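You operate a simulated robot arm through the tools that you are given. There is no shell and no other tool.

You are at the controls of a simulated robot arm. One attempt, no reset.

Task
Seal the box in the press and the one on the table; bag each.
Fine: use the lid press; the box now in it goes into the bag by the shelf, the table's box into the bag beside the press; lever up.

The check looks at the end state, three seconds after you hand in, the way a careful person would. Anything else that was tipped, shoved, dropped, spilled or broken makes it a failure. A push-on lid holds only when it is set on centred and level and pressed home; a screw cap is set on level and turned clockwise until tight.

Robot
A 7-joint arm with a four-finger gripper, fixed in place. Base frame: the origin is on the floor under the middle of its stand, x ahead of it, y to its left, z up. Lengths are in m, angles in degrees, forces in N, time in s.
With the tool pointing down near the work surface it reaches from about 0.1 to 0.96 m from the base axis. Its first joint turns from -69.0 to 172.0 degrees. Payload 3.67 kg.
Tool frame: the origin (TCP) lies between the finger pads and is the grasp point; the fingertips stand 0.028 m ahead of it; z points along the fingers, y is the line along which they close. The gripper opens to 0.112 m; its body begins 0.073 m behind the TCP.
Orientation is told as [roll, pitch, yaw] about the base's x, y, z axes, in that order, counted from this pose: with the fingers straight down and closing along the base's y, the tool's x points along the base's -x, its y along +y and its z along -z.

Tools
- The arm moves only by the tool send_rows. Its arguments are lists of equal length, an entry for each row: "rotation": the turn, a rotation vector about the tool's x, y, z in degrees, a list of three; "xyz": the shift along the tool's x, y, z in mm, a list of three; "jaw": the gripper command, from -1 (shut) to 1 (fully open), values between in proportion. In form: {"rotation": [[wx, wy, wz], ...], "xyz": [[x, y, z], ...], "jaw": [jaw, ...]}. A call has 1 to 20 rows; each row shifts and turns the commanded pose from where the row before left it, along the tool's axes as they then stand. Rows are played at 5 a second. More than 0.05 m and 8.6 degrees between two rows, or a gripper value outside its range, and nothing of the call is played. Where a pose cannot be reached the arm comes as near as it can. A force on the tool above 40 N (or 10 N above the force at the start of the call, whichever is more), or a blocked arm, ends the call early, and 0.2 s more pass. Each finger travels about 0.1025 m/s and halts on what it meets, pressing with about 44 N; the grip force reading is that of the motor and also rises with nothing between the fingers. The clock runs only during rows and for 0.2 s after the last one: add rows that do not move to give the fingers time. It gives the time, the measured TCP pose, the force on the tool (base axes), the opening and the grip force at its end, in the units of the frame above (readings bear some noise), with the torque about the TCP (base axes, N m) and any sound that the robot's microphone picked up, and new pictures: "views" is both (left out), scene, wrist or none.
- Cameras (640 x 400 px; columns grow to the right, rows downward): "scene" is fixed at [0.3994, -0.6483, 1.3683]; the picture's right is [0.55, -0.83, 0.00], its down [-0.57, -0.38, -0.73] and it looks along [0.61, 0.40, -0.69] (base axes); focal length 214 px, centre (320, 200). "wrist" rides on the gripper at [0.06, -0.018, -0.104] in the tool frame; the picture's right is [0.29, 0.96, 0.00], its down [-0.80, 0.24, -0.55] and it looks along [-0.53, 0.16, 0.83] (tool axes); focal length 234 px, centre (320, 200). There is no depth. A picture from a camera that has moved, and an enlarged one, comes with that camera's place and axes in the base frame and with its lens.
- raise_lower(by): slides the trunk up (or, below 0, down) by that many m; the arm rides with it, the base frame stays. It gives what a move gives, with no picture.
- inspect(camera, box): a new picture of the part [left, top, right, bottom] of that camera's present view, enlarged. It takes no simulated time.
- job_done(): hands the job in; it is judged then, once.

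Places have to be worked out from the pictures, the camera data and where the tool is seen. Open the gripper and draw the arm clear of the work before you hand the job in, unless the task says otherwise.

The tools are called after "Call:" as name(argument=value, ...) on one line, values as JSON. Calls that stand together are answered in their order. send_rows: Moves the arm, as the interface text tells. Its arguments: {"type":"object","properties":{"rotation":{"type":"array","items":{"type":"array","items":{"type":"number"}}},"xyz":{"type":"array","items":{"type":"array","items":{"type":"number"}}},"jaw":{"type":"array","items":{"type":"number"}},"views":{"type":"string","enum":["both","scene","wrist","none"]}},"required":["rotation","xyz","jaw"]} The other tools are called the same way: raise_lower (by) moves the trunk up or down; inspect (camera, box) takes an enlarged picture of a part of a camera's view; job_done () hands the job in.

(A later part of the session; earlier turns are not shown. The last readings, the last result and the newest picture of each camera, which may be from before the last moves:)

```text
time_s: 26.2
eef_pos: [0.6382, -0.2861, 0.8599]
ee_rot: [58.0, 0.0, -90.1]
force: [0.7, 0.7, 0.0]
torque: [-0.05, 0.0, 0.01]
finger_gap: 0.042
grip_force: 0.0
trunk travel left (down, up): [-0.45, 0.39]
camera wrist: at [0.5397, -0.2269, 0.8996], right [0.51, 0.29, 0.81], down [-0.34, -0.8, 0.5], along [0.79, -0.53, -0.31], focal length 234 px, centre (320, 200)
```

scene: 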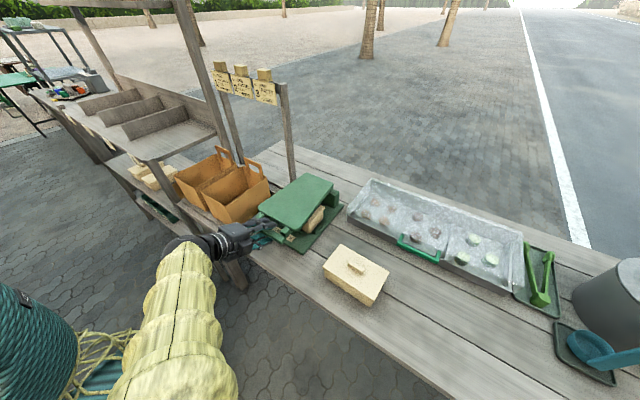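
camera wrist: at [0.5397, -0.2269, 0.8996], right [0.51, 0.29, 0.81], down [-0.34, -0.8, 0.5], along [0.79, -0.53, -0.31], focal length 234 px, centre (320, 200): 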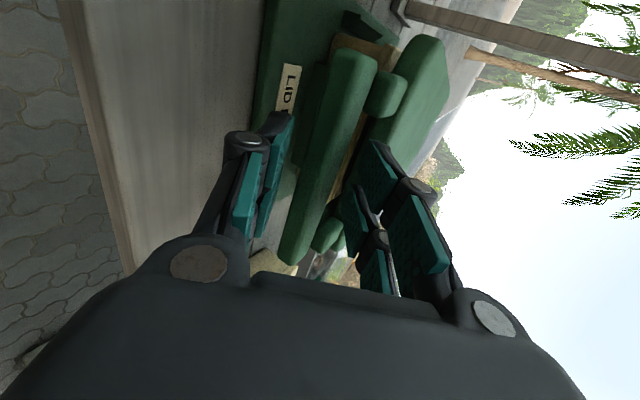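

The bar has left the lower fingers and the force is zero, so the lever now rests on the lid. I press straight down in small steps with the upper fingers, watching force and sound.

Call:
send_rows(rotation=[[0, 0, 0], [0, 0, 0], [0, 0, 0], [0, 0, 0], [0, 0, 0]], xyz=[[0, -3.4, 2.1], [0, -3.4, 2.1], [0, -3.4, 2.1], [0, -3.4, 2.1], [0, -3.4, 2.1]], jaw=[-0.25, -0.25, -0.25, -0.25, -0.25], views="both")

```text
time_s: 27.4
eef_pos: [0.637, -0.2861, 0.8426]
ee_rot: [58.3, -0.1, -90.1]
force: [2.4, 0.5, 15.4]
torque: [-0.19, -0.33, 0.01]
finger_gap: 0.0504
grip_force: 8.2
trunk travel left (down, up): [-0.45, 0.39]
camera wrist: at [0.5392, -0.2277, 0.882], right [0.5, 0.29, 0.81], down [-0.35, -0.8, 0.5], along [0.79, -0.53, -0.3], focal length 234 px, centre (320, 200)
```

scene: 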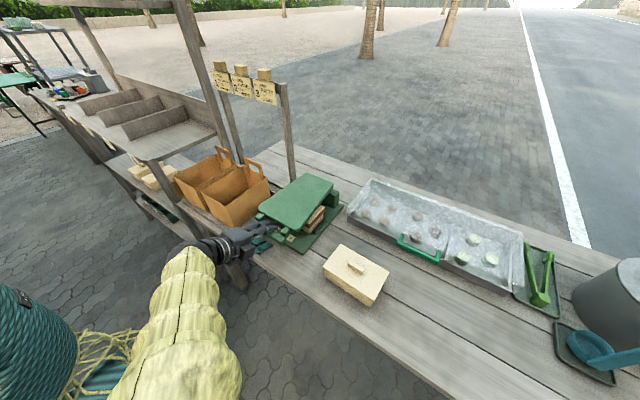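
wrist: 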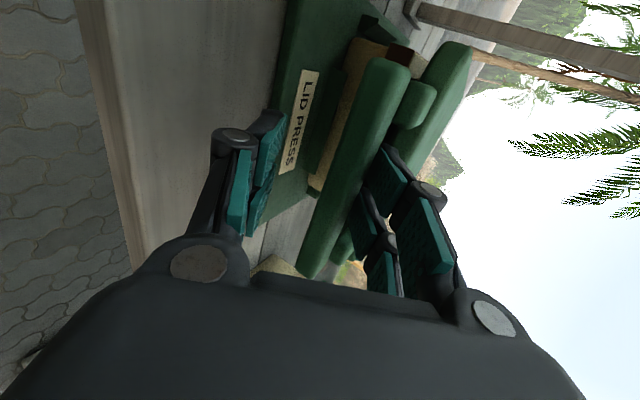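

Force is up to 15 N and the fingers are being spread a little (gap 50 mm). I enlarge the press to see how the pads meet the lid.

Call:
inspect(camera="scene", box=[230, 165, 360, 265])

Call:
inspect(camera="wrist", box=[230, 0, 490, 290])

```text
4.00 times, centred on (295, 215) of scene
camera zoom: at [0.3994, -0.6483, 1.3683], right [0.55, -0.83, 0.0], down [-0.57, -0.38, -0.73], along [0.61, 0.4, -0.69], focal length 858 px, centre (420, 140)
```

zoom: 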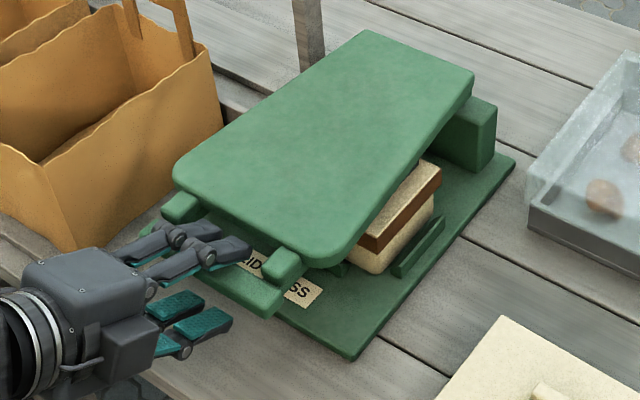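

```text
1.38 times, centred on (360, 145) of wrist
camera zoom: at [0.5392, -0.2277, 0.882], right [0.5, 0.29, 0.81], down [-0.35, -0.8, 0.5], along [0.79, -0.53, -0.3], focal length 323 px, centre (265, 276)
```

zoom: 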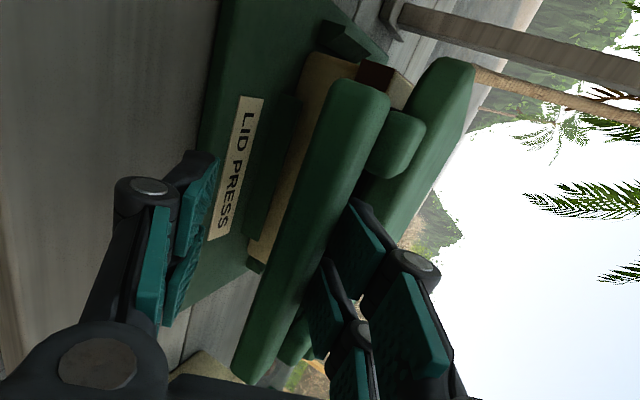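

A brown band has appeared along the box's lid edge that wasn't there before. I look closer at it to understand whether it is a seal sign or the lid tilting.

Call:
inspect(camera="scene", box=[300, 195, 350, 240])

Call:
inspect(camera="wrist", box=[290, 20, 410, 130])

```text
8.89 times, centred on (325, 218) of scene
camera zoom: at [0.3994, -0.6483, 1.3683], right [0.55, -0.83, 0.0], down [-0.57, -0.38, -0.73], along [0.61, 0.4, -0.69], focal length 1906 px, centre (276, 44)
```

zoom: 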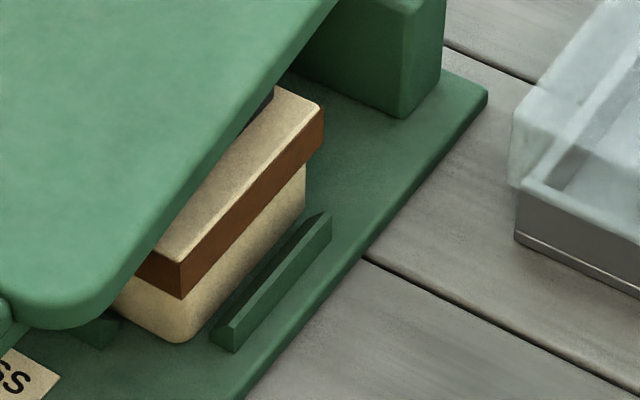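

```text
3.64 times, centred on (350, 75) of wrist
camera zoom: at [0.5392, -0.2277, 0.882], right [0.5, 0.29, 0.81], down [-0.35, -0.8, 0.5], along [0.79, -0.53, -0.3], focal length 852 px, centre (211, 654)
```

zoom: 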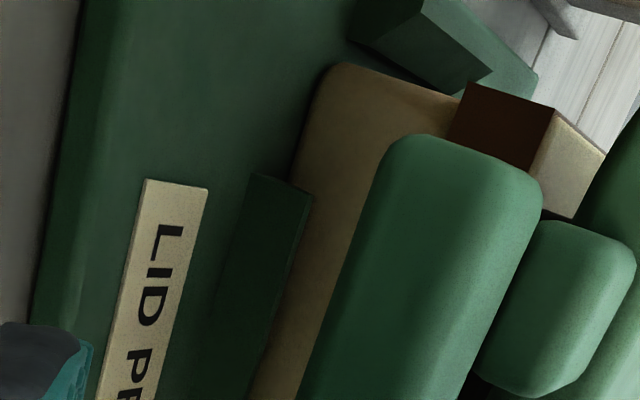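

The lid edge now shows a brown skirt reaching over the body, which looks like the pressed-home state. To be certain it is fully home, I press a few millimetres more and watch the force.

Call:
send_rows(rotation=[[0, 0, 0], [0, 0, 0], [0, 0, 0], [0, 0, 0]], xyz=[[0, -3.4, 2.1], [0, -3.4, 2.1], [0, -3.4, 2.1], [0, 0, 0]], jaw=[-0.25, -0.25, -0.25, -0.25], views="both")

```text
time_s: 28.2
eef_pos: [0.6398, -0.2869, 0.8361]
ee_rot: [58.8, -0.1, -90.0]
force: [8.8, -0.6, 26.8]
torque: [0.52, -0.43, 0.13]
finger_gap: 0.0573
grip_force: 14.4
trunk travel left (down, up): [-0.45, 0.39]
stopped in row 3: the force on the tool passed its limit at 41 N (the readings are from after the stop); the commanded pose is now the measured one
camera wrist: at [0.5417, -0.2271, 0.8743], right [0.5, 0.29, 0.82], down [-0.35, -0.8, 0.49], along [0.79, -0.53, -0.29], focal length 234 px, centre (320, 200)
```

scene: 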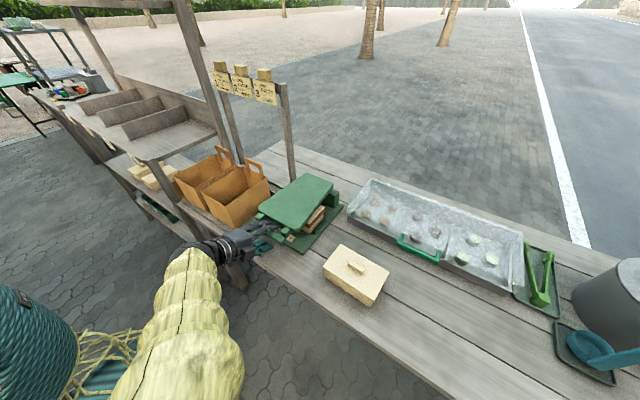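
wrist: 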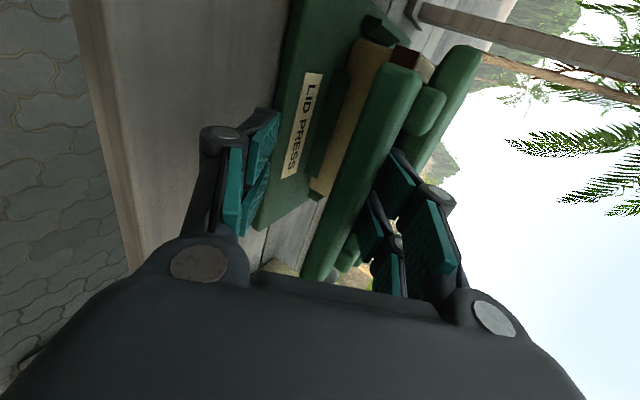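

The press bottomed out at 41 N with the lid edge showing its brown skirt, so it is home. Now I unload and begin lifting the lever back along its arc with the lower fingers.

Call:
send_rows(rotation=[[0, 0, 0], [0.6, 0, 0], [0, 0, 0], [0, 0, 0], [0, 0, 0]], xyz=[[0, 10, -6], [0, 17.8, -10], [0, 30.9, -12.9], [0, 32.1, -9.4], [0, 0, 0]], jaw=[-0.25, -0.25, -0.25, -0.25, -0.25], views="both")

```text
time_s: 29.4
eef_pos: [0.6559, -0.2873, 0.9284]
ee_rot: [57.6, 0.1, -90.2]
force: [-0.7, -1.0, -1.9]
torque: [-0.05, 0.01, 0.06]
finger_gap: 0.0433
grip_force: 1.0
trunk travel left (down, up): [-0.45, 0.39]
camera wrist: at [0.5578, -0.2281, 0.9691], right [0.51, 0.29, 0.81], down [-0.34, -0.8, 0.5], along [0.79, -0.53, -0.31], focal length 234 px, centre (320, 200)
```

scene: 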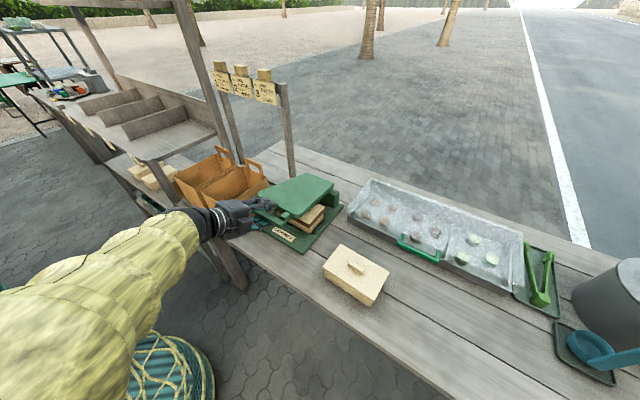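
wrist: 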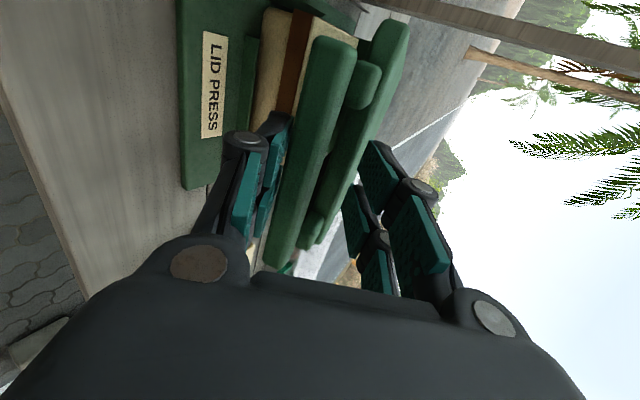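

The lever lifts with the lower fingers, and the brown band remains on the sealed lid. I continue raising it along the arc.

Call:
send_rows(rotation=[[2, 0, 0], [2, 0, 0], [2, 0, 0], [2, 0, 0], [2, 0, 0], [2, 0, 0], [2, 0, 0], [2, 0, 0], [0, 0, 0]], xyz=[[0, 35, -8], [0, 33.7, -2.6], [0, 33.7, -0.2], [0, 33.8, 2.5], [0, 33.4, 5.2], [0, 33, 7.7], [0, 32.2, 10.2], [0, 31.3, 12.9], [0, 0, 0]], jaw=[-0.25, -0.25, -0.25, -0.25, -0.25, -0.25, -0.25, -0.25, -0.25], views="both")

```text
time_s: 31.4
eef_pos: [0.84, -0.2872, 1.1145]
ee_rot: [41.7, -0.1, -90.1]
force: [0.2, 0.0, 1.1]
torque: [0.0, 0.03, -0.03]
finger_gap: 0.0424
grip_force: 0.5
trunk travel left (down, up): [-0.45, 0.39]
camera wrist: at [0.7575, -0.2279, 1.1804], right [0.71, 0.29, 0.64], down [-0.19, -0.8, 0.57], along [0.67, -0.53, -0.51], focal length 234 px, centre (320, 200)
```

scene: 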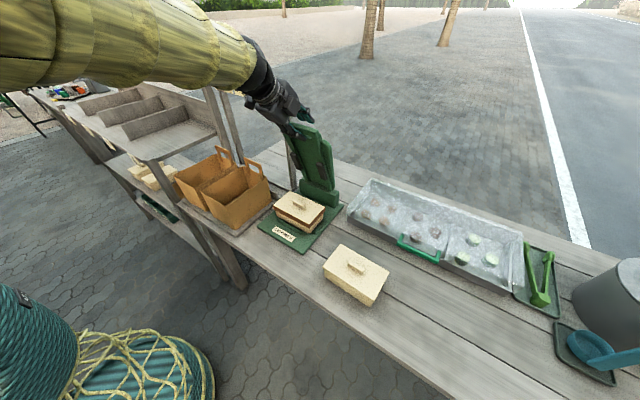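
wrist: 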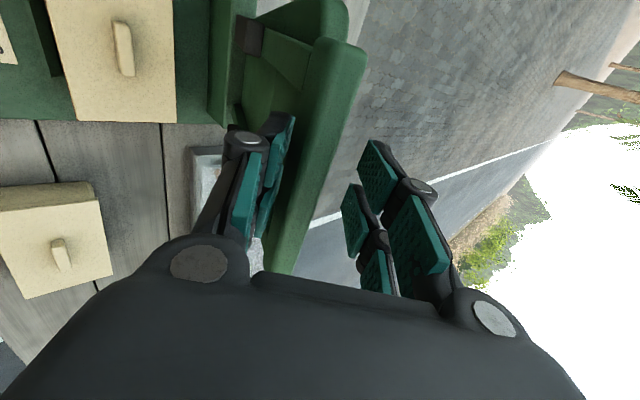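

Still good: the lever is about 20° from upright. I finish the arc up to its rest position.

Call:
send_rows(rotation=[[2, 0, 0], [2, 0, 0], [2, 0, 0], [2, 0, 0], [2, 0, 0], [0, 0, 0]], xyz=[[0, 30.3, 15], [0, 29.1, 17.4], [0, 27.6, 19.5], [0, 26, 21.8], [0, 9.3, 8.6], [0, 0, 0]], jaw=[-0.25, -0.25, -0.25, -0.25, -0.25, -0.25], views="both")

```text
time_s: 32.8
eef_pos: [0.9853, -0.2884, 1.1231]
ee_rot: [31.8, 0.0, -90.0]
force: [-11.8, 1.7, -3.2]
torque: [0.04, 0.09, 0.17]
finger_gap: 0.0485
grip_force: 5.9
trunk travel left (down, up): [-0.45, 0.39]
camera wrist: at [0.9159, -0.2283, 1.2037], right [0.82, 0.29, 0.5], down [-0.09, -0.8, 0.6], along [0.57, -0.53, -0.62], focal length 234 px, centre (320, 200)
```

scene: 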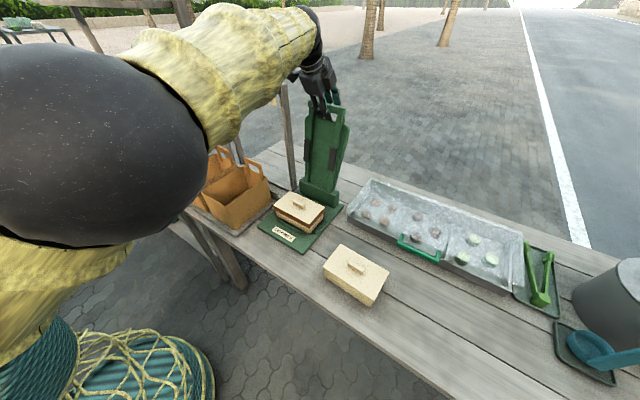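
wrist: 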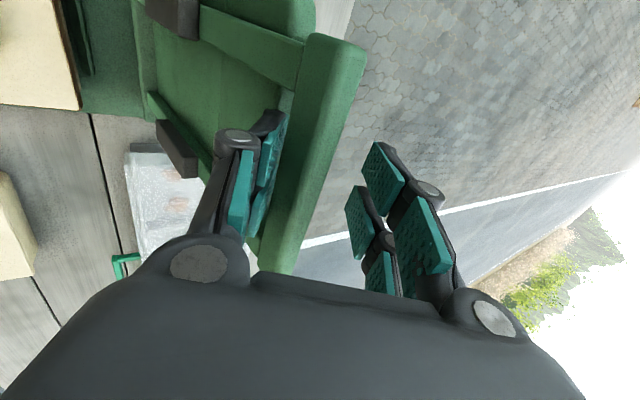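

The lever is against its stop (12 N reaction). I relax the push, open the fingers slightly and withdraw along the tool axis so the lever stays up.

Call:
send_rows(rotation=[[0, 0, 0], [0, 0, 0], [0, 0, 0], [0, 0, 0], [0, 0, 0], [0, 0, 0]], xyz=[[0, -7, 0], [0, 0, 0], [0, 0, -30], [0, 0, -45], [0, 0, -45], [0, 0, 0]], jaw=[0.1, 0.1, 0.1, 0.1, 0.1, 0.1], views="both")

```text
time_s: 34.2
eef_pos: [0.9171, -0.2877, 1.2221]
ee_rot: [31.6, 0.0, -90.2]
force: [1.1, -0.1, 0.2]
torque: [0.01, -0.04, -0.02]
finger_gap: 0.0615
grip_force: 0.1
trunk travel left (down, up): [-0.45, 0.39]
camera wrist: at [0.8468, -0.229, 1.3022], right [0.82, 0.29, 0.5], down [-0.09, -0.8, 0.6], along [0.57, -0.53, -0.62], focal length 234 px, centre (320, 200)
```

scene: 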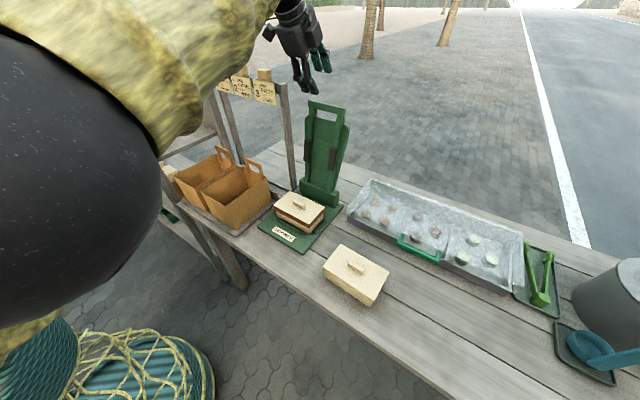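
wrist: 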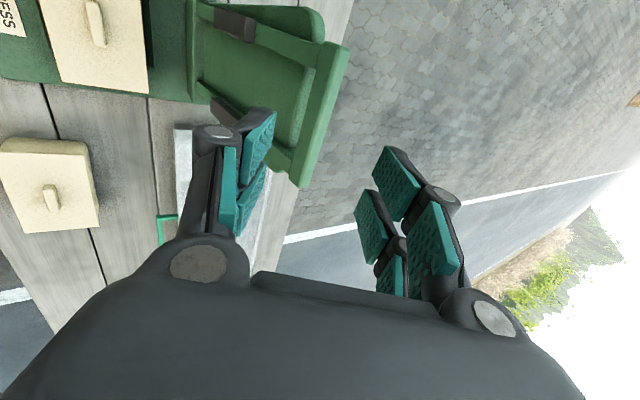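

The lever stays upright. I enlarge the press box and the lever to check the lid is level and pressed home all round.

Call:
inspect(camera="scene", box=[255, 175, 345, 255])

Call:
inspect(camera="scene", box=[310, 235, 400, 315])

```text
5.00 times, centred on (300, 215) of scene
camera zoom: at [0.3994, -0.6483, 1.3683], right [0.55, -0.83, 0.0], down [-0.57, -0.38, -0.73], along [0.61, 0.4, -0.69], focal length 1072 px, centre (420, 125)
```

zoom: 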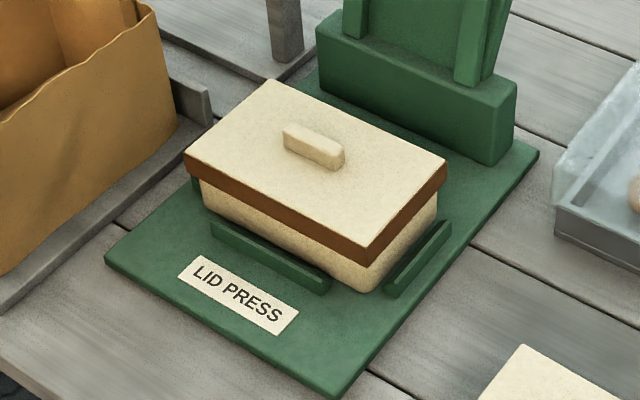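

```text
5.00 times, centred on (355, 275) of scene
camera zoom: at [0.3994, -0.6483, 1.3683], right [0.55, -0.83, 0.0], down [-0.57, -0.38, -0.73], along [0.61, 0.4, -0.69], focal length 1072 px, centre (145, -175)
```

zoom: 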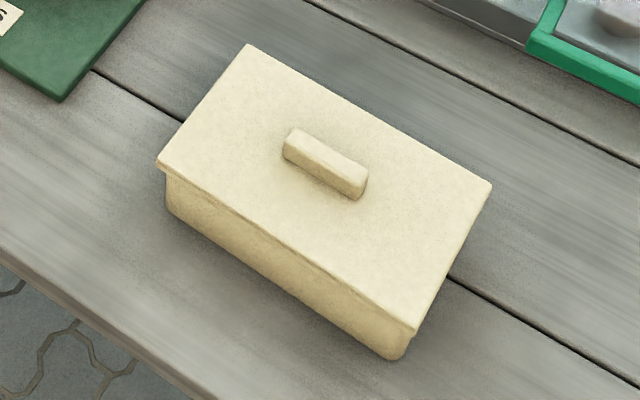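

The sealed lid is level with its brown skirt evenly down all round. Next I back away over the box, bring the tool vertical and look at the knob from above before gripping it.

Call:
send_rows(rotation=[[0, 0, 0], [0, 0, 0], [0, 0, 0], [7.9, 0, 0], [7.9, 0, 0], [7.9, 0, 0], [7.9, 0, 0], [0, 0, 0], [0, 0, 0], [0, 0, 0], [0, 0, 0]], xyz=[[0, -28, -29], [0, -28, -29], [0, -28, -29], [0, 0, 0], [0, 0, 0], [0, 0, 0], [0, 0, 0], [0, 0, 45], [0, 0, 45], [0, 0, 45], [0, 0, 0]], jaw=[0, 0, 0, 0, 0, 0, 0, 0, 0, 0, 0], views="both")

```text
time_s: 36.6
eef_pos: [0.8021, -0.2865, 1.1176]
ee_rot: [0.2, 0.1, -90.1]
force: [-0.3, 0.7, 0.1]
torque: [0.01, -0.04, 0.01]
finger_gap: 0.0562
grip_force: 0.1
trunk travel left (down, up): [-0.45, 0.39]
camera wrist: at [0.7827, -0.2274, 1.2215], right [0.96, 0.29, 0.0], down [0.24, -0.8, 0.56], along [0.16, -0.53, -0.83], focal length 234 px, centre (320, 200)
```

scene: 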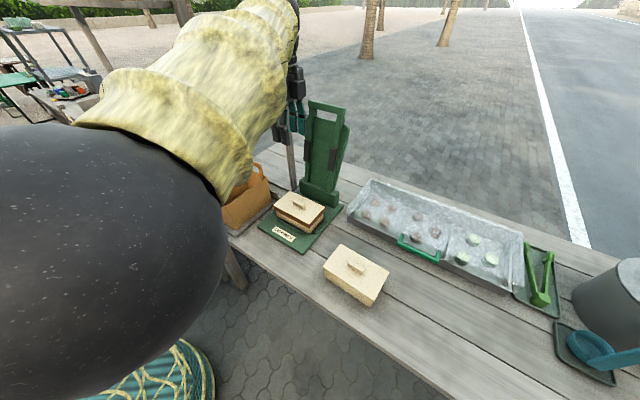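
wrist: 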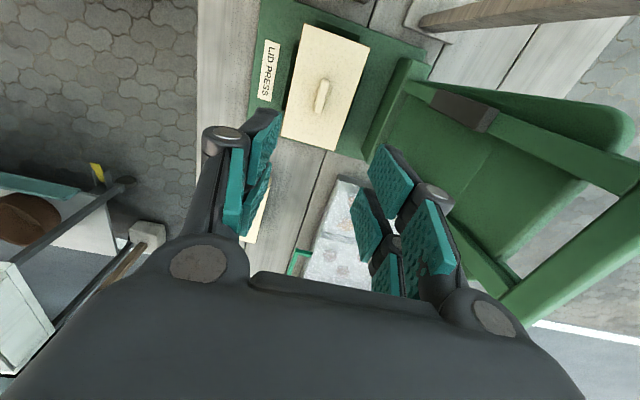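

Nicely placed above the box. I enlarge the knob in the wrist view to fix its position against the tool.

Call:
inspect(camera="wrist", box=[265, 10, 385, 160])

```text
2.67 times, centred on (325, 85) of wrist
camera zoom: at [0.7827, -0.2274, 1.2215], right [0.96, 0.29, 0.0], down [0.24, -0.8, 0.56], along [0.16, -0.53, -0.83], focal length 624 px, centre (307, 507)
```

zoom: 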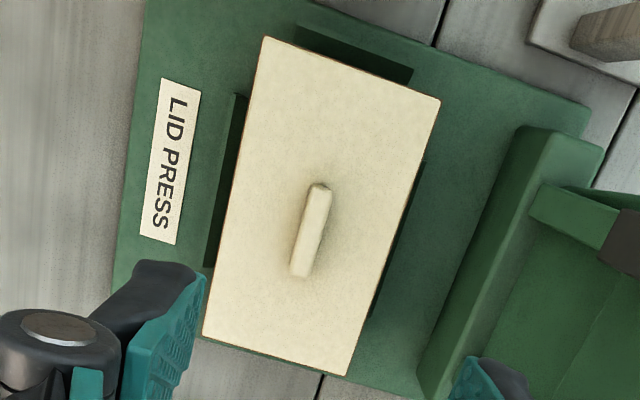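

The knob lies at tool x≈−0.003, y≈+0.0035 and the lid is aligned with the tool (about 0.16×0.097 m). I shift accordingly and descend to just above the knob with the fingers 56 mm apart.

Call:
send_rows(rotation=[[0, 0, 0], [0, 0, 0], [0, 0, 0], [0, 0, 0], [0, 0, 0], [0, 0, 0], [0, 0, 0], [0, 0, 0]], xyz=[[-3.5, 3.5, 0], [0, 0, 48], [0, 0, 48], [0, 0, 48], [0, 0, 48], [0, 0, 35], [0, 0, 22], [0, 0, 0]], jaw=[0, 0, 0, 0, 0, 0, 0, 0], views="both")

```text
time_s: 38.4
eef_pos: [0.8035, -0.2898, 0.8702]
ee_rot: [0.1, 0.0, -90.2]
force: [-0.9, 0.5, 0.0]
torque: [0.0, -0.02, -0.01]
finger_gap: 0.056
grip_force: 0.0
trunk travel left (down, up): [-0.45, 0.39]
camera wrist: at [0.7851, -0.2303, 0.9737], right [0.96, 0.29, 0.0], down [0.24, -0.8, 0.55], along [0.16, -0.53, -0.83], focal length 234 px, centre (320, 200)
```

scene: 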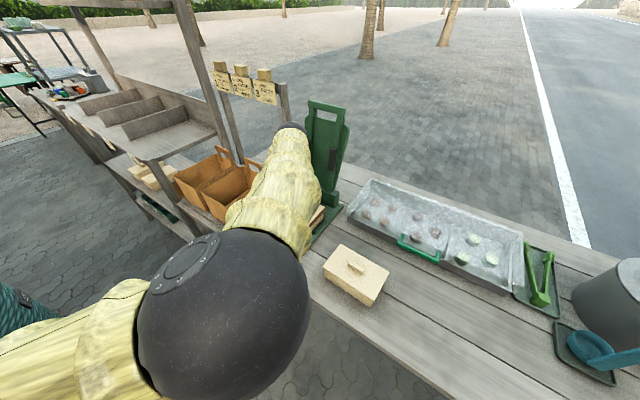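
wrist: 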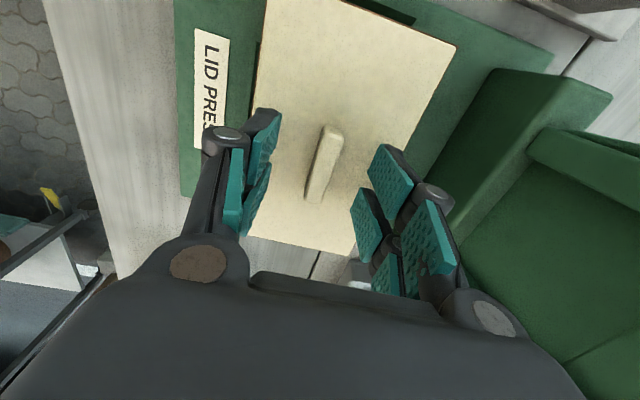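

The knob sits centred between the fingers (about 1 mm off). I lower 12 mm so the tips are just above the lid and close on the knob.

Call:
send_rows(rotation=[[0, 0, 0], [0, 0, 0], [0, 0, 0], [0, 0, 0], [0, 0, 0], [0, 0, 0]], xyz=[[0, 0, 6], [0, 0, 6], [0, 0, 0], [0, 0, 0], [0, 0, 0], [0, 0, 0]], jaw=[0, 0, -0.5, -0.8, -1, -1], views="both")

```text
time_s: 39.8
eef_pos: [0.804, -0.2897, 0.8578]
ee_rot: [0.1, 0.0, -90.1]
force: [7.3, -0.4, 12.3]
torque: [0.01, -0.18, 0.06]
finger_gap: 0.0117
grip_force: 44.3
trunk travel left (down, up): [-0.45, 0.39]
camera wrist: at [0.7856, -0.2306, 0.9628], right [0.96, 0.29, 0.0], down [0.24, -0.8, 0.56], along [0.16, -0.53, -0.83], focal length 234 px, centre (320, 200)
```

scene: 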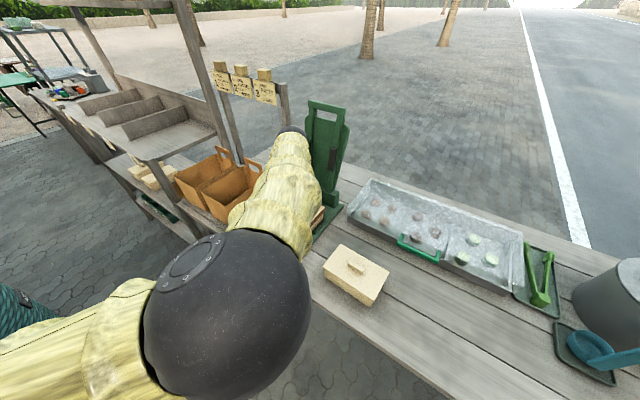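
wrist: 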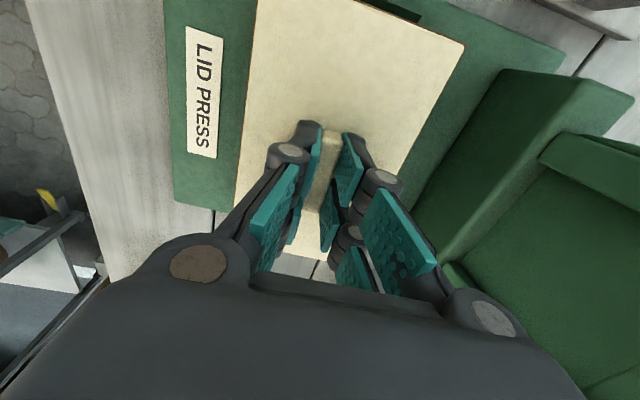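

The knob is gripped (gap 11.7 mm, 44 N). I lift gently 30 mm and look whether the whole box comes up, level.

Call:
send_rows(rotation=[[0, 0, 0], [0, 0, 0], [0, 0, 0], [0, 0, 0]], xyz=[[0, 0, -5], [0, 0, -10], [0, 0, -15], [0, 0, 0]], jaw=[-1, -1, -1, -1], views="both")

Call:
inspect(camera="wrist", box=[160, 0, 500, 280])

```text
time_s: 40.8
eef_pos: [0.8045, -0.2908, 0.8871]
ee_rot: [0.0, -0.2, -90.1]
force: [-0.4, 0.0, -0.4]
torque: [0.01, 0.01, -0.01]
finger_gap: 0.0
grip_force: 35.7
trunk travel left (down, up): [-0.45, 0.39]
camera wrist: at [0.7865, -0.2319, 0.9908], right [0.96, 0.29, 0.0], down [0.24, -0.8, 0.55], along [0.16, -0.53, -0.83], focal length 234 px, centre (320, 200)
```

scene: 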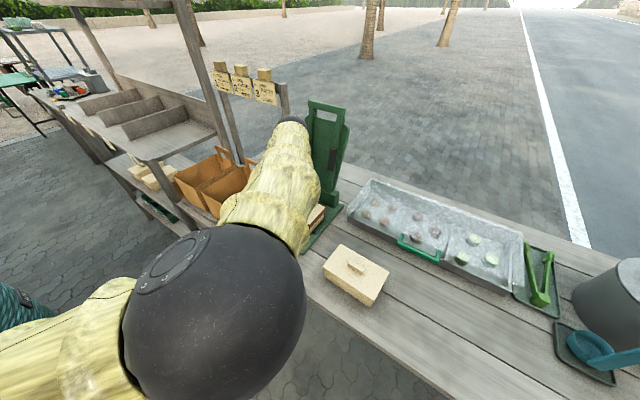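
wrist: 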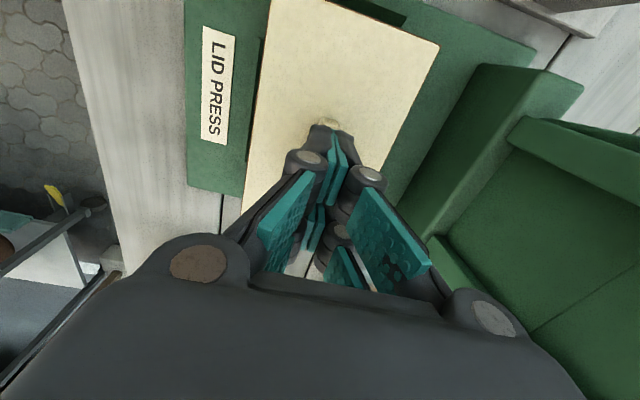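

```text
1.43 times, centred on (330, 140) of wrist
camera zoom: at [0.7865, -0.2319, 0.9908], right [0.96, 0.29, 0.0], down [0.24, -0.8, 0.55], along [0.16, -0.53, -0.83], focal length 334 px, centre (306, 286)
```

zoom: 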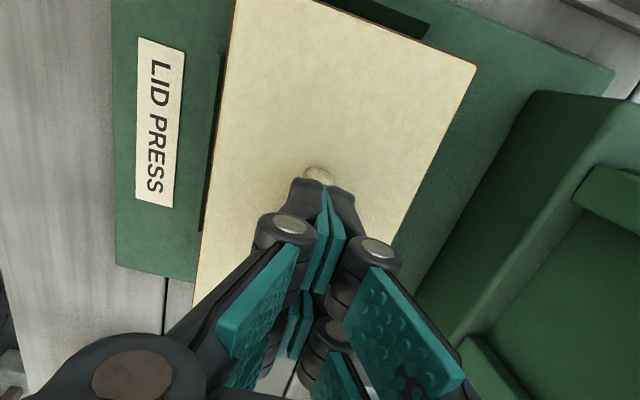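

The fingers slipped off the knob (gap now 0) while the box stayed in place, undisturbed. I reopen, lower again and regrip at a slightly different height, reading the forces before lifting.

Call:
send_rows(rotation=[[0, 0, 0], [0, 0, 0], [0, 0, 0], [0, 0, 0], [0, 0, 0]], xyz=[[0, 0, 0], [0, 0, 0], [0, 0, 10], [0, 0, 10], [0, 0, 3]], jaw=[-0.3, -0.3, -0.3, -0.3, -0.3], views="wrist")

Call:
inspect(camera="wrist", box=[220, 60, 430, 280])

```text
time_s: 42.0
eef_pos: [0.8052, -0.2913, 0.8647]
ee_rot: [0.1, -0.1, -90.1]
force: [-0.3, -0.1, 0.3]
torque: [0.04, 0.01, -0.01]
finger_gap: 0.0392
grip_force: 0.0
trunk travel left (down, up): [-0.45, 0.39]
camera wrist: at [0.7866, -0.2308, 0.9686], right [0.96, 0.29, 0.0], down [0.24, -0.8, 0.55], along [0.16, -0.53, -0.83], focal length 234 px, centre (320, 200)
```

wrist: 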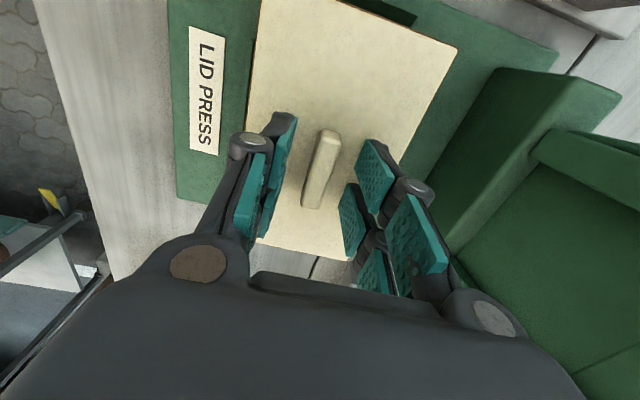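

```text
1.82 times, centred on (325, 170) of wrist
camera zoom: at [0.7866, -0.2308, 0.9686], right [0.96, 0.29, 0.0], down [0.24, -0.8, 0.55], along [0.16, -0.53, -0.83], focal length 426 px, centre (311, 254)
```

zoom: 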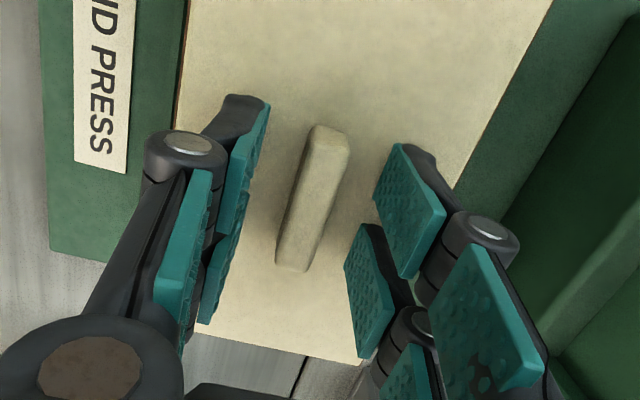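

The knob is well centred between the pads. I lower to z 0.857, close, and then lift only 2 mm to read the load on the grip.

Call:
send_rows(rotation=[[0, 0, 0], [0, 0, 0], [0, 0, 0], [0, 0, 0], [0, 0, 0], [0, 0, 0]], xyz=[[0, 0, 4], [0, 0, 3.5], [0, 0, 0], [0, 0, 0], [0, 0, 0], [0, 0, 0]], jaw=[-0.3, -0.3, -1, -1, -1, -1], views="wrist")

Call:
inspect(camera="wrist", box=[220, 60, 430, 280])

```text
time_s: 43.4
eef_pos: [0.8047, -0.2903, 0.8589]
ee_rot: [0.2, 0.0, -90.2]
force: [4.5, -0.9, 15.3]
torque: [-0.01, -0.08, 0.01]
finger_gap: 0.0119
grip_force: 43.5
trunk travel left (down, up): [-0.45, 0.39]
camera wrist: at [0.7864, -0.2308, 0.9627], right [0.96, 0.29, 0.0], down [0.24, -0.8, 0.56], along [0.16, -0.53, -0.83], focal length 234 px, centre (320, 200)
```

wrist: 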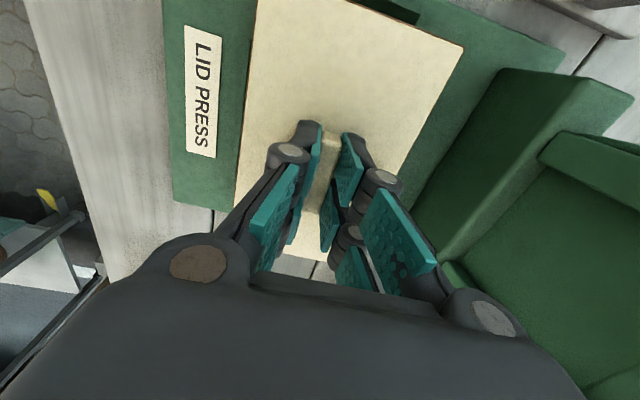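

```text
1.82 times, centred on (325, 170) of wrist
camera zoom: at [0.7864, -0.2308, 0.9627], right [0.96, 0.29, 0.0], down [0.24, -0.8, 0.56], along [0.16, -0.53, -0.83], focal length 426 px, centre (311, 254)
```

zoom: 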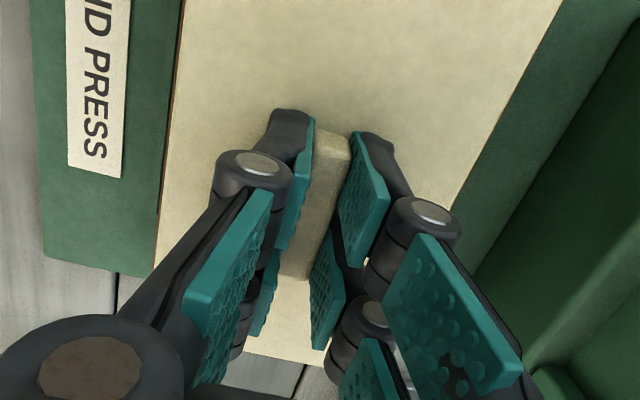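

The pads sit well down on both sides of the knob. I lift 2 mm and then another 2 mm, reading the load.

Call:
send_rows(rotation=[[0, 0, 0], [0, 0, 0]], xyz=[[0, 0, -2], [0, 0, 0]], jaw=[-1, -1], views="none")

Call:
send_rows(rotation=[[0, 0, 0], [0, 0, 0]], xyz=[[0, 0, -2], [0, 0, 0]], jaw=[-1, -1], views="wrist")

```text
time_s: 44.0
eef_pos: [0.8046, -0.2906, 0.8582]
ee_rot: [-0.1, 0.0, -90.2]
force: [-0.9, 2.0, 2.7]
torque: [0.14, 0.06, -0.02]
finger_gap: 0.0119
grip_force: 44.1
trunk travel left (down, up): [-0.45, 0.39]
```

```text
time_s: 44.6
eef_pos: [0.8044, -0.2907, 0.8606]
ee_rot: [0.1, 0.0, -90.0]
force: [0.6, 0.0, -0.8]
torque: [-0.01, 0.02, -0.01]
finger_gap: 0.0118
grip_force: 44.2
trunk travel left (down, up): [-0.45, 0.39]
camera wrist: at [0.7869, -0.2322, 0.9648], right [0.96, 0.29, 0.0], down [0.24, -0.8, 0.55], along [0.16, -0.53, -0.83], focal length 234 px, centre (320, 200)
```

wrist: 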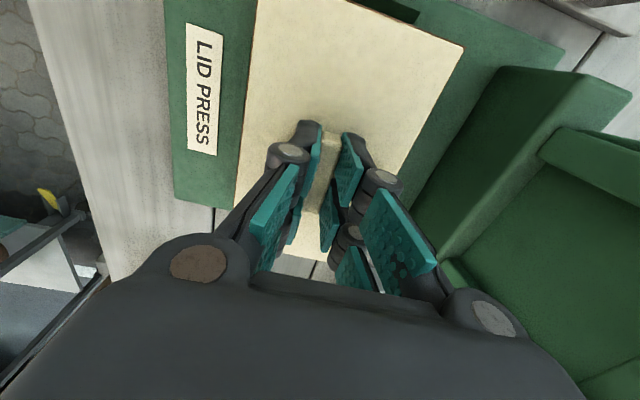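

The load is only −0.8 N so far and the knob is still held. I keep lifting in 2–3 mm steps.

Call:
send_rows(rotation=[[0, 0, 0], [0, 0, 0]], xyz=[[0, 0, -2], [0, 0, 0]], jaw=[-1, -1], views="none")

Call:
send_rows(rotation=[[0, 0, 0], [0, 0, 0]], xyz=[[0, 0, -3], [0, 0, 0]], jaw=[-1, -1], views="wrist")

```text
time_s: 45.2
eef_pos: [0.8049, -0.2916, 0.8626]
ee_rot: [0.1, 0.0, -90.0]
force: [-0.8, -0.4, -0.6]
torque: [-0.01, 0.01, 0.0]
finger_gap: 0.0118
grip_force: 44.3
trunk travel left (down, up): [-0.45, 0.39]
```

```text
time_s: 45.8
eef_pos: [0.8043, -0.2919, 0.866]
ee_rot: [0.1, 0.0, -90.0]
force: [0.0, 0.0, -0.7]
torque: [0.01, -0.02, -0.03]
finger_gap: 0.0117
grip_force: 44.0
trunk travel left (down, up): [-0.45, 0.39]
camera wrist: at [0.7868, -0.2318, 0.9702], right [0.96, 0.29, 0.0], down [0.24, -0.8, 0.55], along [0.16, -0.53, -0.83], focal length 234 px, centre (320, 200)
```

wrist: 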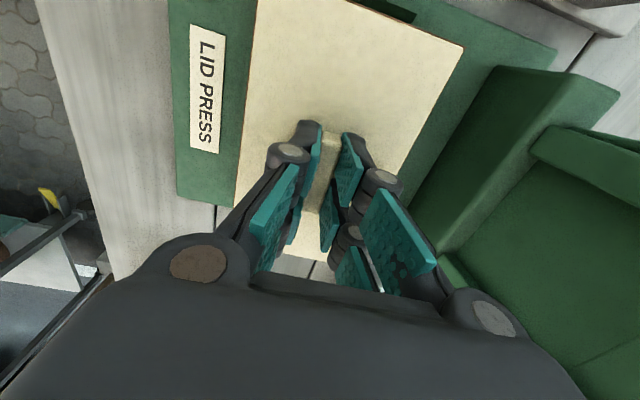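

The lid keeps its place in the wrist picture while the plate recedes, so the knob is holding and rising. I continue slowly with 3 mm rows and check both views.

Call:
send_rows(rotation=[[0, 0, 0], [0, 0, 0], [0, 0, 0], [0, 0, 0], [0, 0, 0]], xyz=[[0, 0, -3], [0, 0, -3], [0, 0, -3], [0, 0, -3], [0, 0, 0]], jaw=[-1, -1, -1, -1, -1], views="both")

Call:
inspect(camera="wrist", box=[160, 0, 500, 280])

Call:
inspect(camera="scene", box=[280, 170, 370, 260])

```text
time_s: 47.0
eef_pos: [0.8059, -0.2915, 0.8767]
ee_rot: [0.1, 0.0, -90.2]
force: [1.3, 0.6, -1.9]
torque: [0.0, -0.01, 0.03]
finger_gap: 0.0117
grip_force: 44.1
trunk travel left (down, up): [-0.45, 0.39]
camera wrist: at [0.7869, -0.2317, 0.9817], right [0.96, 0.29, 0.0], down [0.24, -0.8, 0.55], along [0.16, -0.53, -0.83], focal length 234 px, centre (320, 200)
```

scene: 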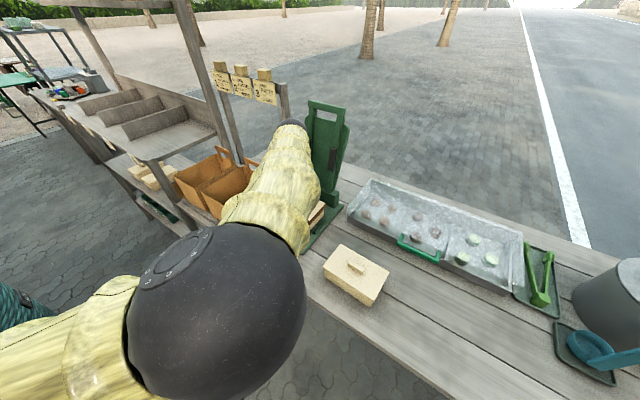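
wrist: 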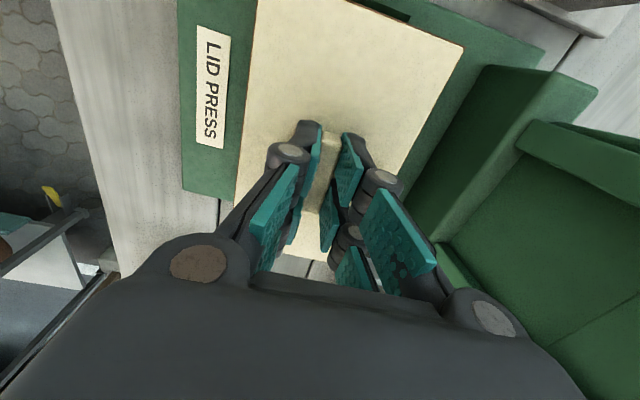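

```text
1.43 times, centred on (330, 140) of wrist
camera zoom: at [0.7869, -0.2317, 0.9817], right [0.96, 0.29, 0.0], down [0.24, -0.8, 0.55], along [0.16, -0.53, -0.83], focal length 334 px, centre (306, 286)
```

zoom: 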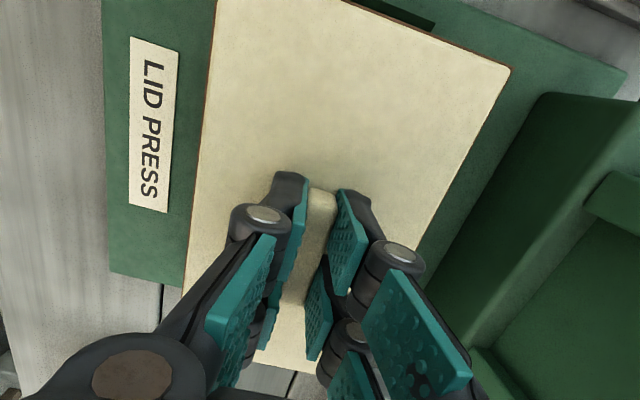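

```text
4.44 times, centred on (325, 215) of scene
camera zoom: at [0.3994, -0.6483, 1.3683], right [0.55, -0.83, 0.0], down [-0.57, -0.38, -0.73], along [0.61, 0.4, -0.69], focal length 953 px, centre (298, 133)
```

zoom: 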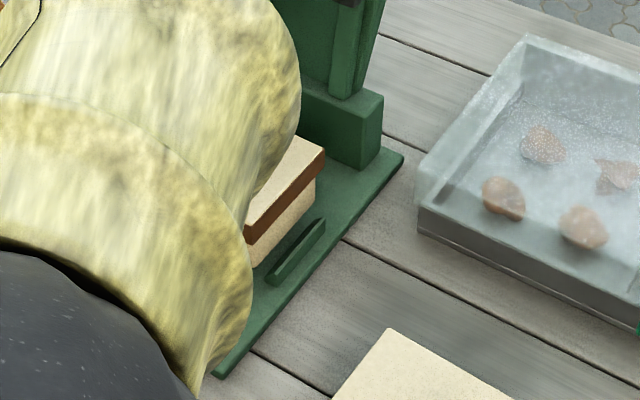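

The whole box is off the plate, level, with about 2 N load. I keep lifting slowly (8 mm per row) toward a carry height that clears the bags and their handles.

Call:
send_rows(rotation=[[0, 0, 0], [0, 0, 0], [0, 0, 0], [0, 0, 0], [0, 0, 0], [0, 0, 0], [0, 0, 0], [0, 0, 0], [0, 0, 0], [0, 0, 0], [0, 0, 0], [0, 0, 0]], xyz=[[0, 0, -4], [0, 0, -6], [0, 0, -8], [0, 0, -8], [0, 0, -8], [0, 0, -8], [0, 0, -8], [0, 0, -8], [0, 0, -8], [0, 0, -6], [0, 0, -4], [0, 0, 0]], jaw=[-1, -1, -1, -1, -1, -1, -1, -1, -1, -1, -1, -1], views="both")

```text
time_s: 49.6
eef_pos: [0.8039, -0.2897, 0.9524]
ee_rot: [0.1, 0.0, -90.0]
force: [0.1, 0.6, -0.4]
torque: [0.02, -0.01, -0.01]
finger_gap: 0.0118
grip_force: 44.5
trunk travel left (down, up): [-0.45, 0.39]
camera wrist: at [0.7875, -0.2313, 1.0576], right [0.96, 0.29, 0.0], down [0.24, -0.8, 0.55], along [0.16, -0.53, -0.83], focal length 234 px, centre (320, 200)
```

scene: 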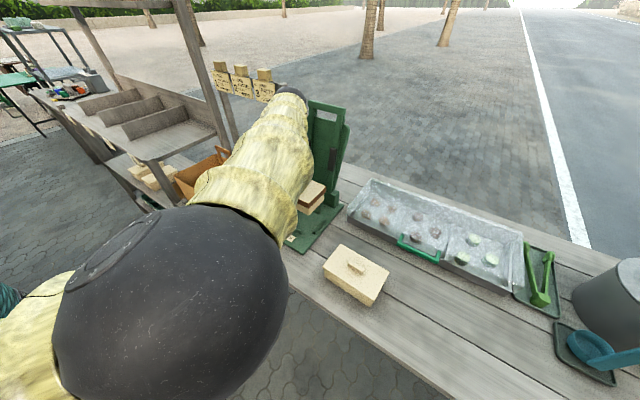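
wrist: 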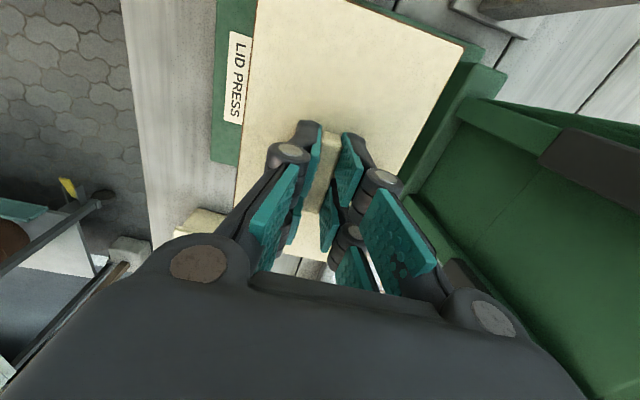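

The box hangs level and steady. I raise it further while drawing it back toward x≈0.72, staying clear of the lever.

Call:
send_rows(rotation=[[0, 0, 0], [0, 0, 0], [0, 0, 0], [0, 0, 0], [0, 0, 0], [0, 0, 0], [0, 0, 0], [0, 0, 0], [0, 0, 0], [0, 0, 0], [0, 0, 0], [0, 0, 0], [0, 0, 0], [0, 0, 0], [0, 0, 0], [0, 0, 0]], xyz=[[0, -2, -4], [0, -4, -7], [0, -6, -10], [0, -6, -10], [0, -6, -10], [0, -6, -10], [0, -6, -10], [0, -6, -10], [0, -6, -10], [0, -6, -10], [0, -6, -10], [0, -6, -10], [0, -6, -10], [0, -5, -8], [0, -3, -5], [0, 0, 0]], jaw=[-1, -1, -1, -1, -1, -1, -1, -1, -1, -1, -1, -1, -1, -1, -1, -1], views="both")

```text
time_s: 53.0
eef_pos: [0.724, -0.29, 1.0887]
ee_rot: [0.1, 0.0, -90.1]
force: [0.5, -0.5, -1.4]
torque: [0.01, -0.01, 0.02]
finger_gap: 0.0118
grip_force: 44.0
trunk travel left (down, up): [-0.45, 0.39]
camera wrist: at [0.7056, -0.231, 1.1923], right [0.96, 0.29, 0.0], down [0.24, -0.8, 0.55], along [0.16, -0.53, -0.83], focal length 234 px, centre (320, 200)
```

scene: 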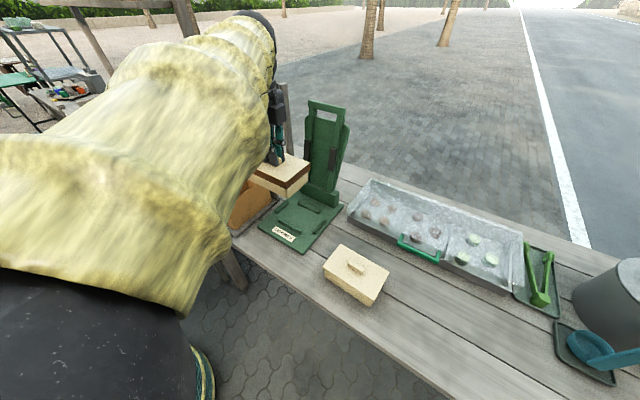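
wrist: 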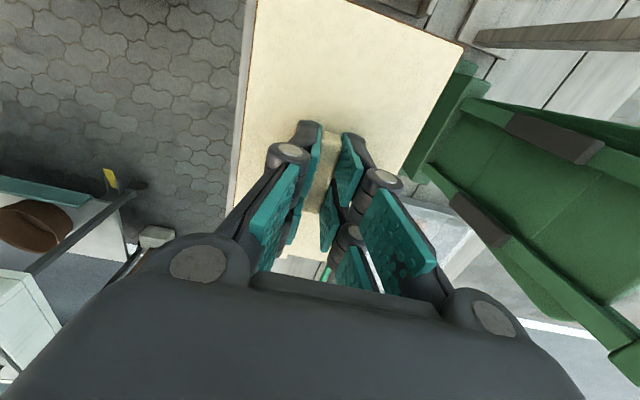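

The box is carried level and the press is free. I enlarge the empty press to record its locating rails for the second box.

Call:
inspect(camera="scene", box=[255, 175, 345, 255])

Call:
inspect(camera="scene", box=[215, 90, 345, 240])

```text
5.00 times, centred on (300, 215) of scene
camera zoom: at [0.3994, -0.6483, 1.3683], right [0.55, -0.83, 0.0], down [-0.57, -0.38, -0.73], along [0.61, 0.4, -0.69], focal length 1072 px, centre (420, 125)
```

zoom: 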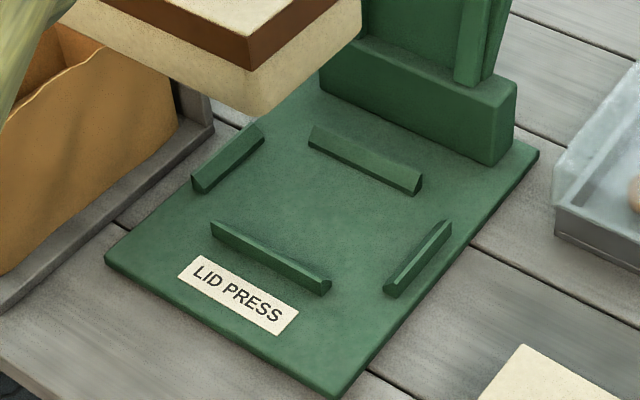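

```text
2.67 times, centred on (280, 165) of scene
camera zoom: at [0.3994, -0.6483, 1.3683], right [0.55, -0.83, 0.0], down [-0.57, -0.38, -0.73], along [0.61, 0.4, -0.69], focal length 572 px, centre (427, 293)
```

zoom: 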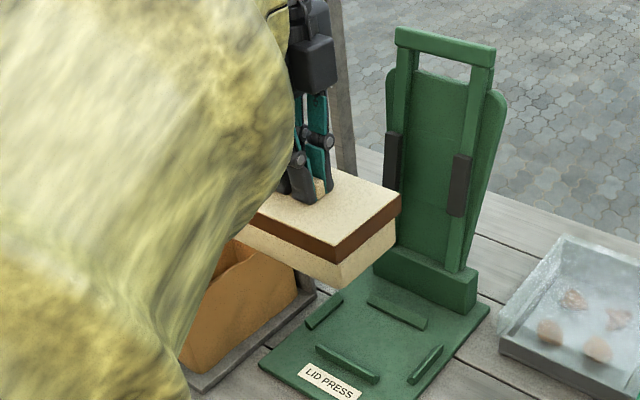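

The press has four bevelled locating rails, and the first box sat with its knob at about (0.8045, −0.290). I now carry the box along +y, above both bags, to the bag by the shelf.

Call:
send_rows(rotation=[[0, 0, 0], [0, 0, 0], [0, 0, 0], [0, 0, 0], [0, 0, 0], [0, 0, 0], [0, 0, 0], [0, 0, 0], [0, 0, 0], [0, 0, 0], [0, 0, 0], [0, 0, 0], [0, 0, 0], [0, 0, 0], [0, 0, 0], [0, 0, 0], [0, 0, 0], [0, 0, 0]], xyz=[[6, 0, 0], [15, 0, 0], [24, 0, 0], [26, 0, 0], [26, 0, 0], [26, 0, 0], [26, 0, 0], [26, 0, 0], [26, 0, 0], [26, 0, 0], [26, 0, 0], [26, 0, 0], [26, 0, 0], [26, 0, 0], [22, 0, 0], [14, 0, 0], [6, 0, 0], [0, 0, 0]], jaw=[-1, -1, -1, -1, -1, -1, -1, -1, -1, -1, -1, -1, -1, -1, -1, -1, -1, -1], views="both")

```text
time_s: 56.8
eef_pos: [0.7251, 0.0827, 1.0878]
ee_rot: [0.2, 0.0, -90.2]
force: [0.2, 0.5, -1.2]
torque: [-0.02, 0.0, 0.0]
finger_gap: 0.0118
grip_force: 44.0
trunk travel left (down, up): [-0.45, 0.39]
camera wrist: at [0.7067, 0.142, 1.1912], right [0.96, 0.29, 0.0], down [0.24, -0.8, 0.56], along [0.16, -0.53, -0.83], focal length 234 px, centre (320, 200)
```

scene: 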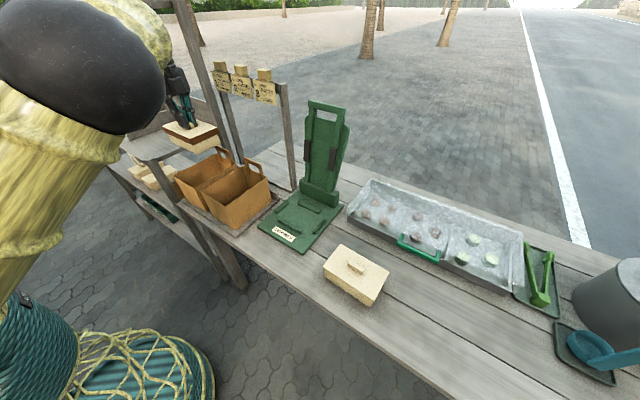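
wrist: 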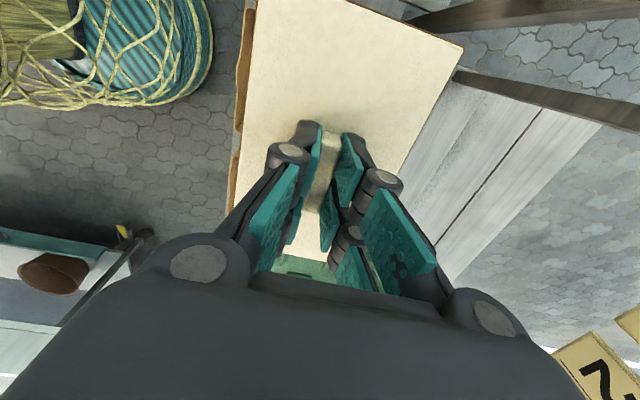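

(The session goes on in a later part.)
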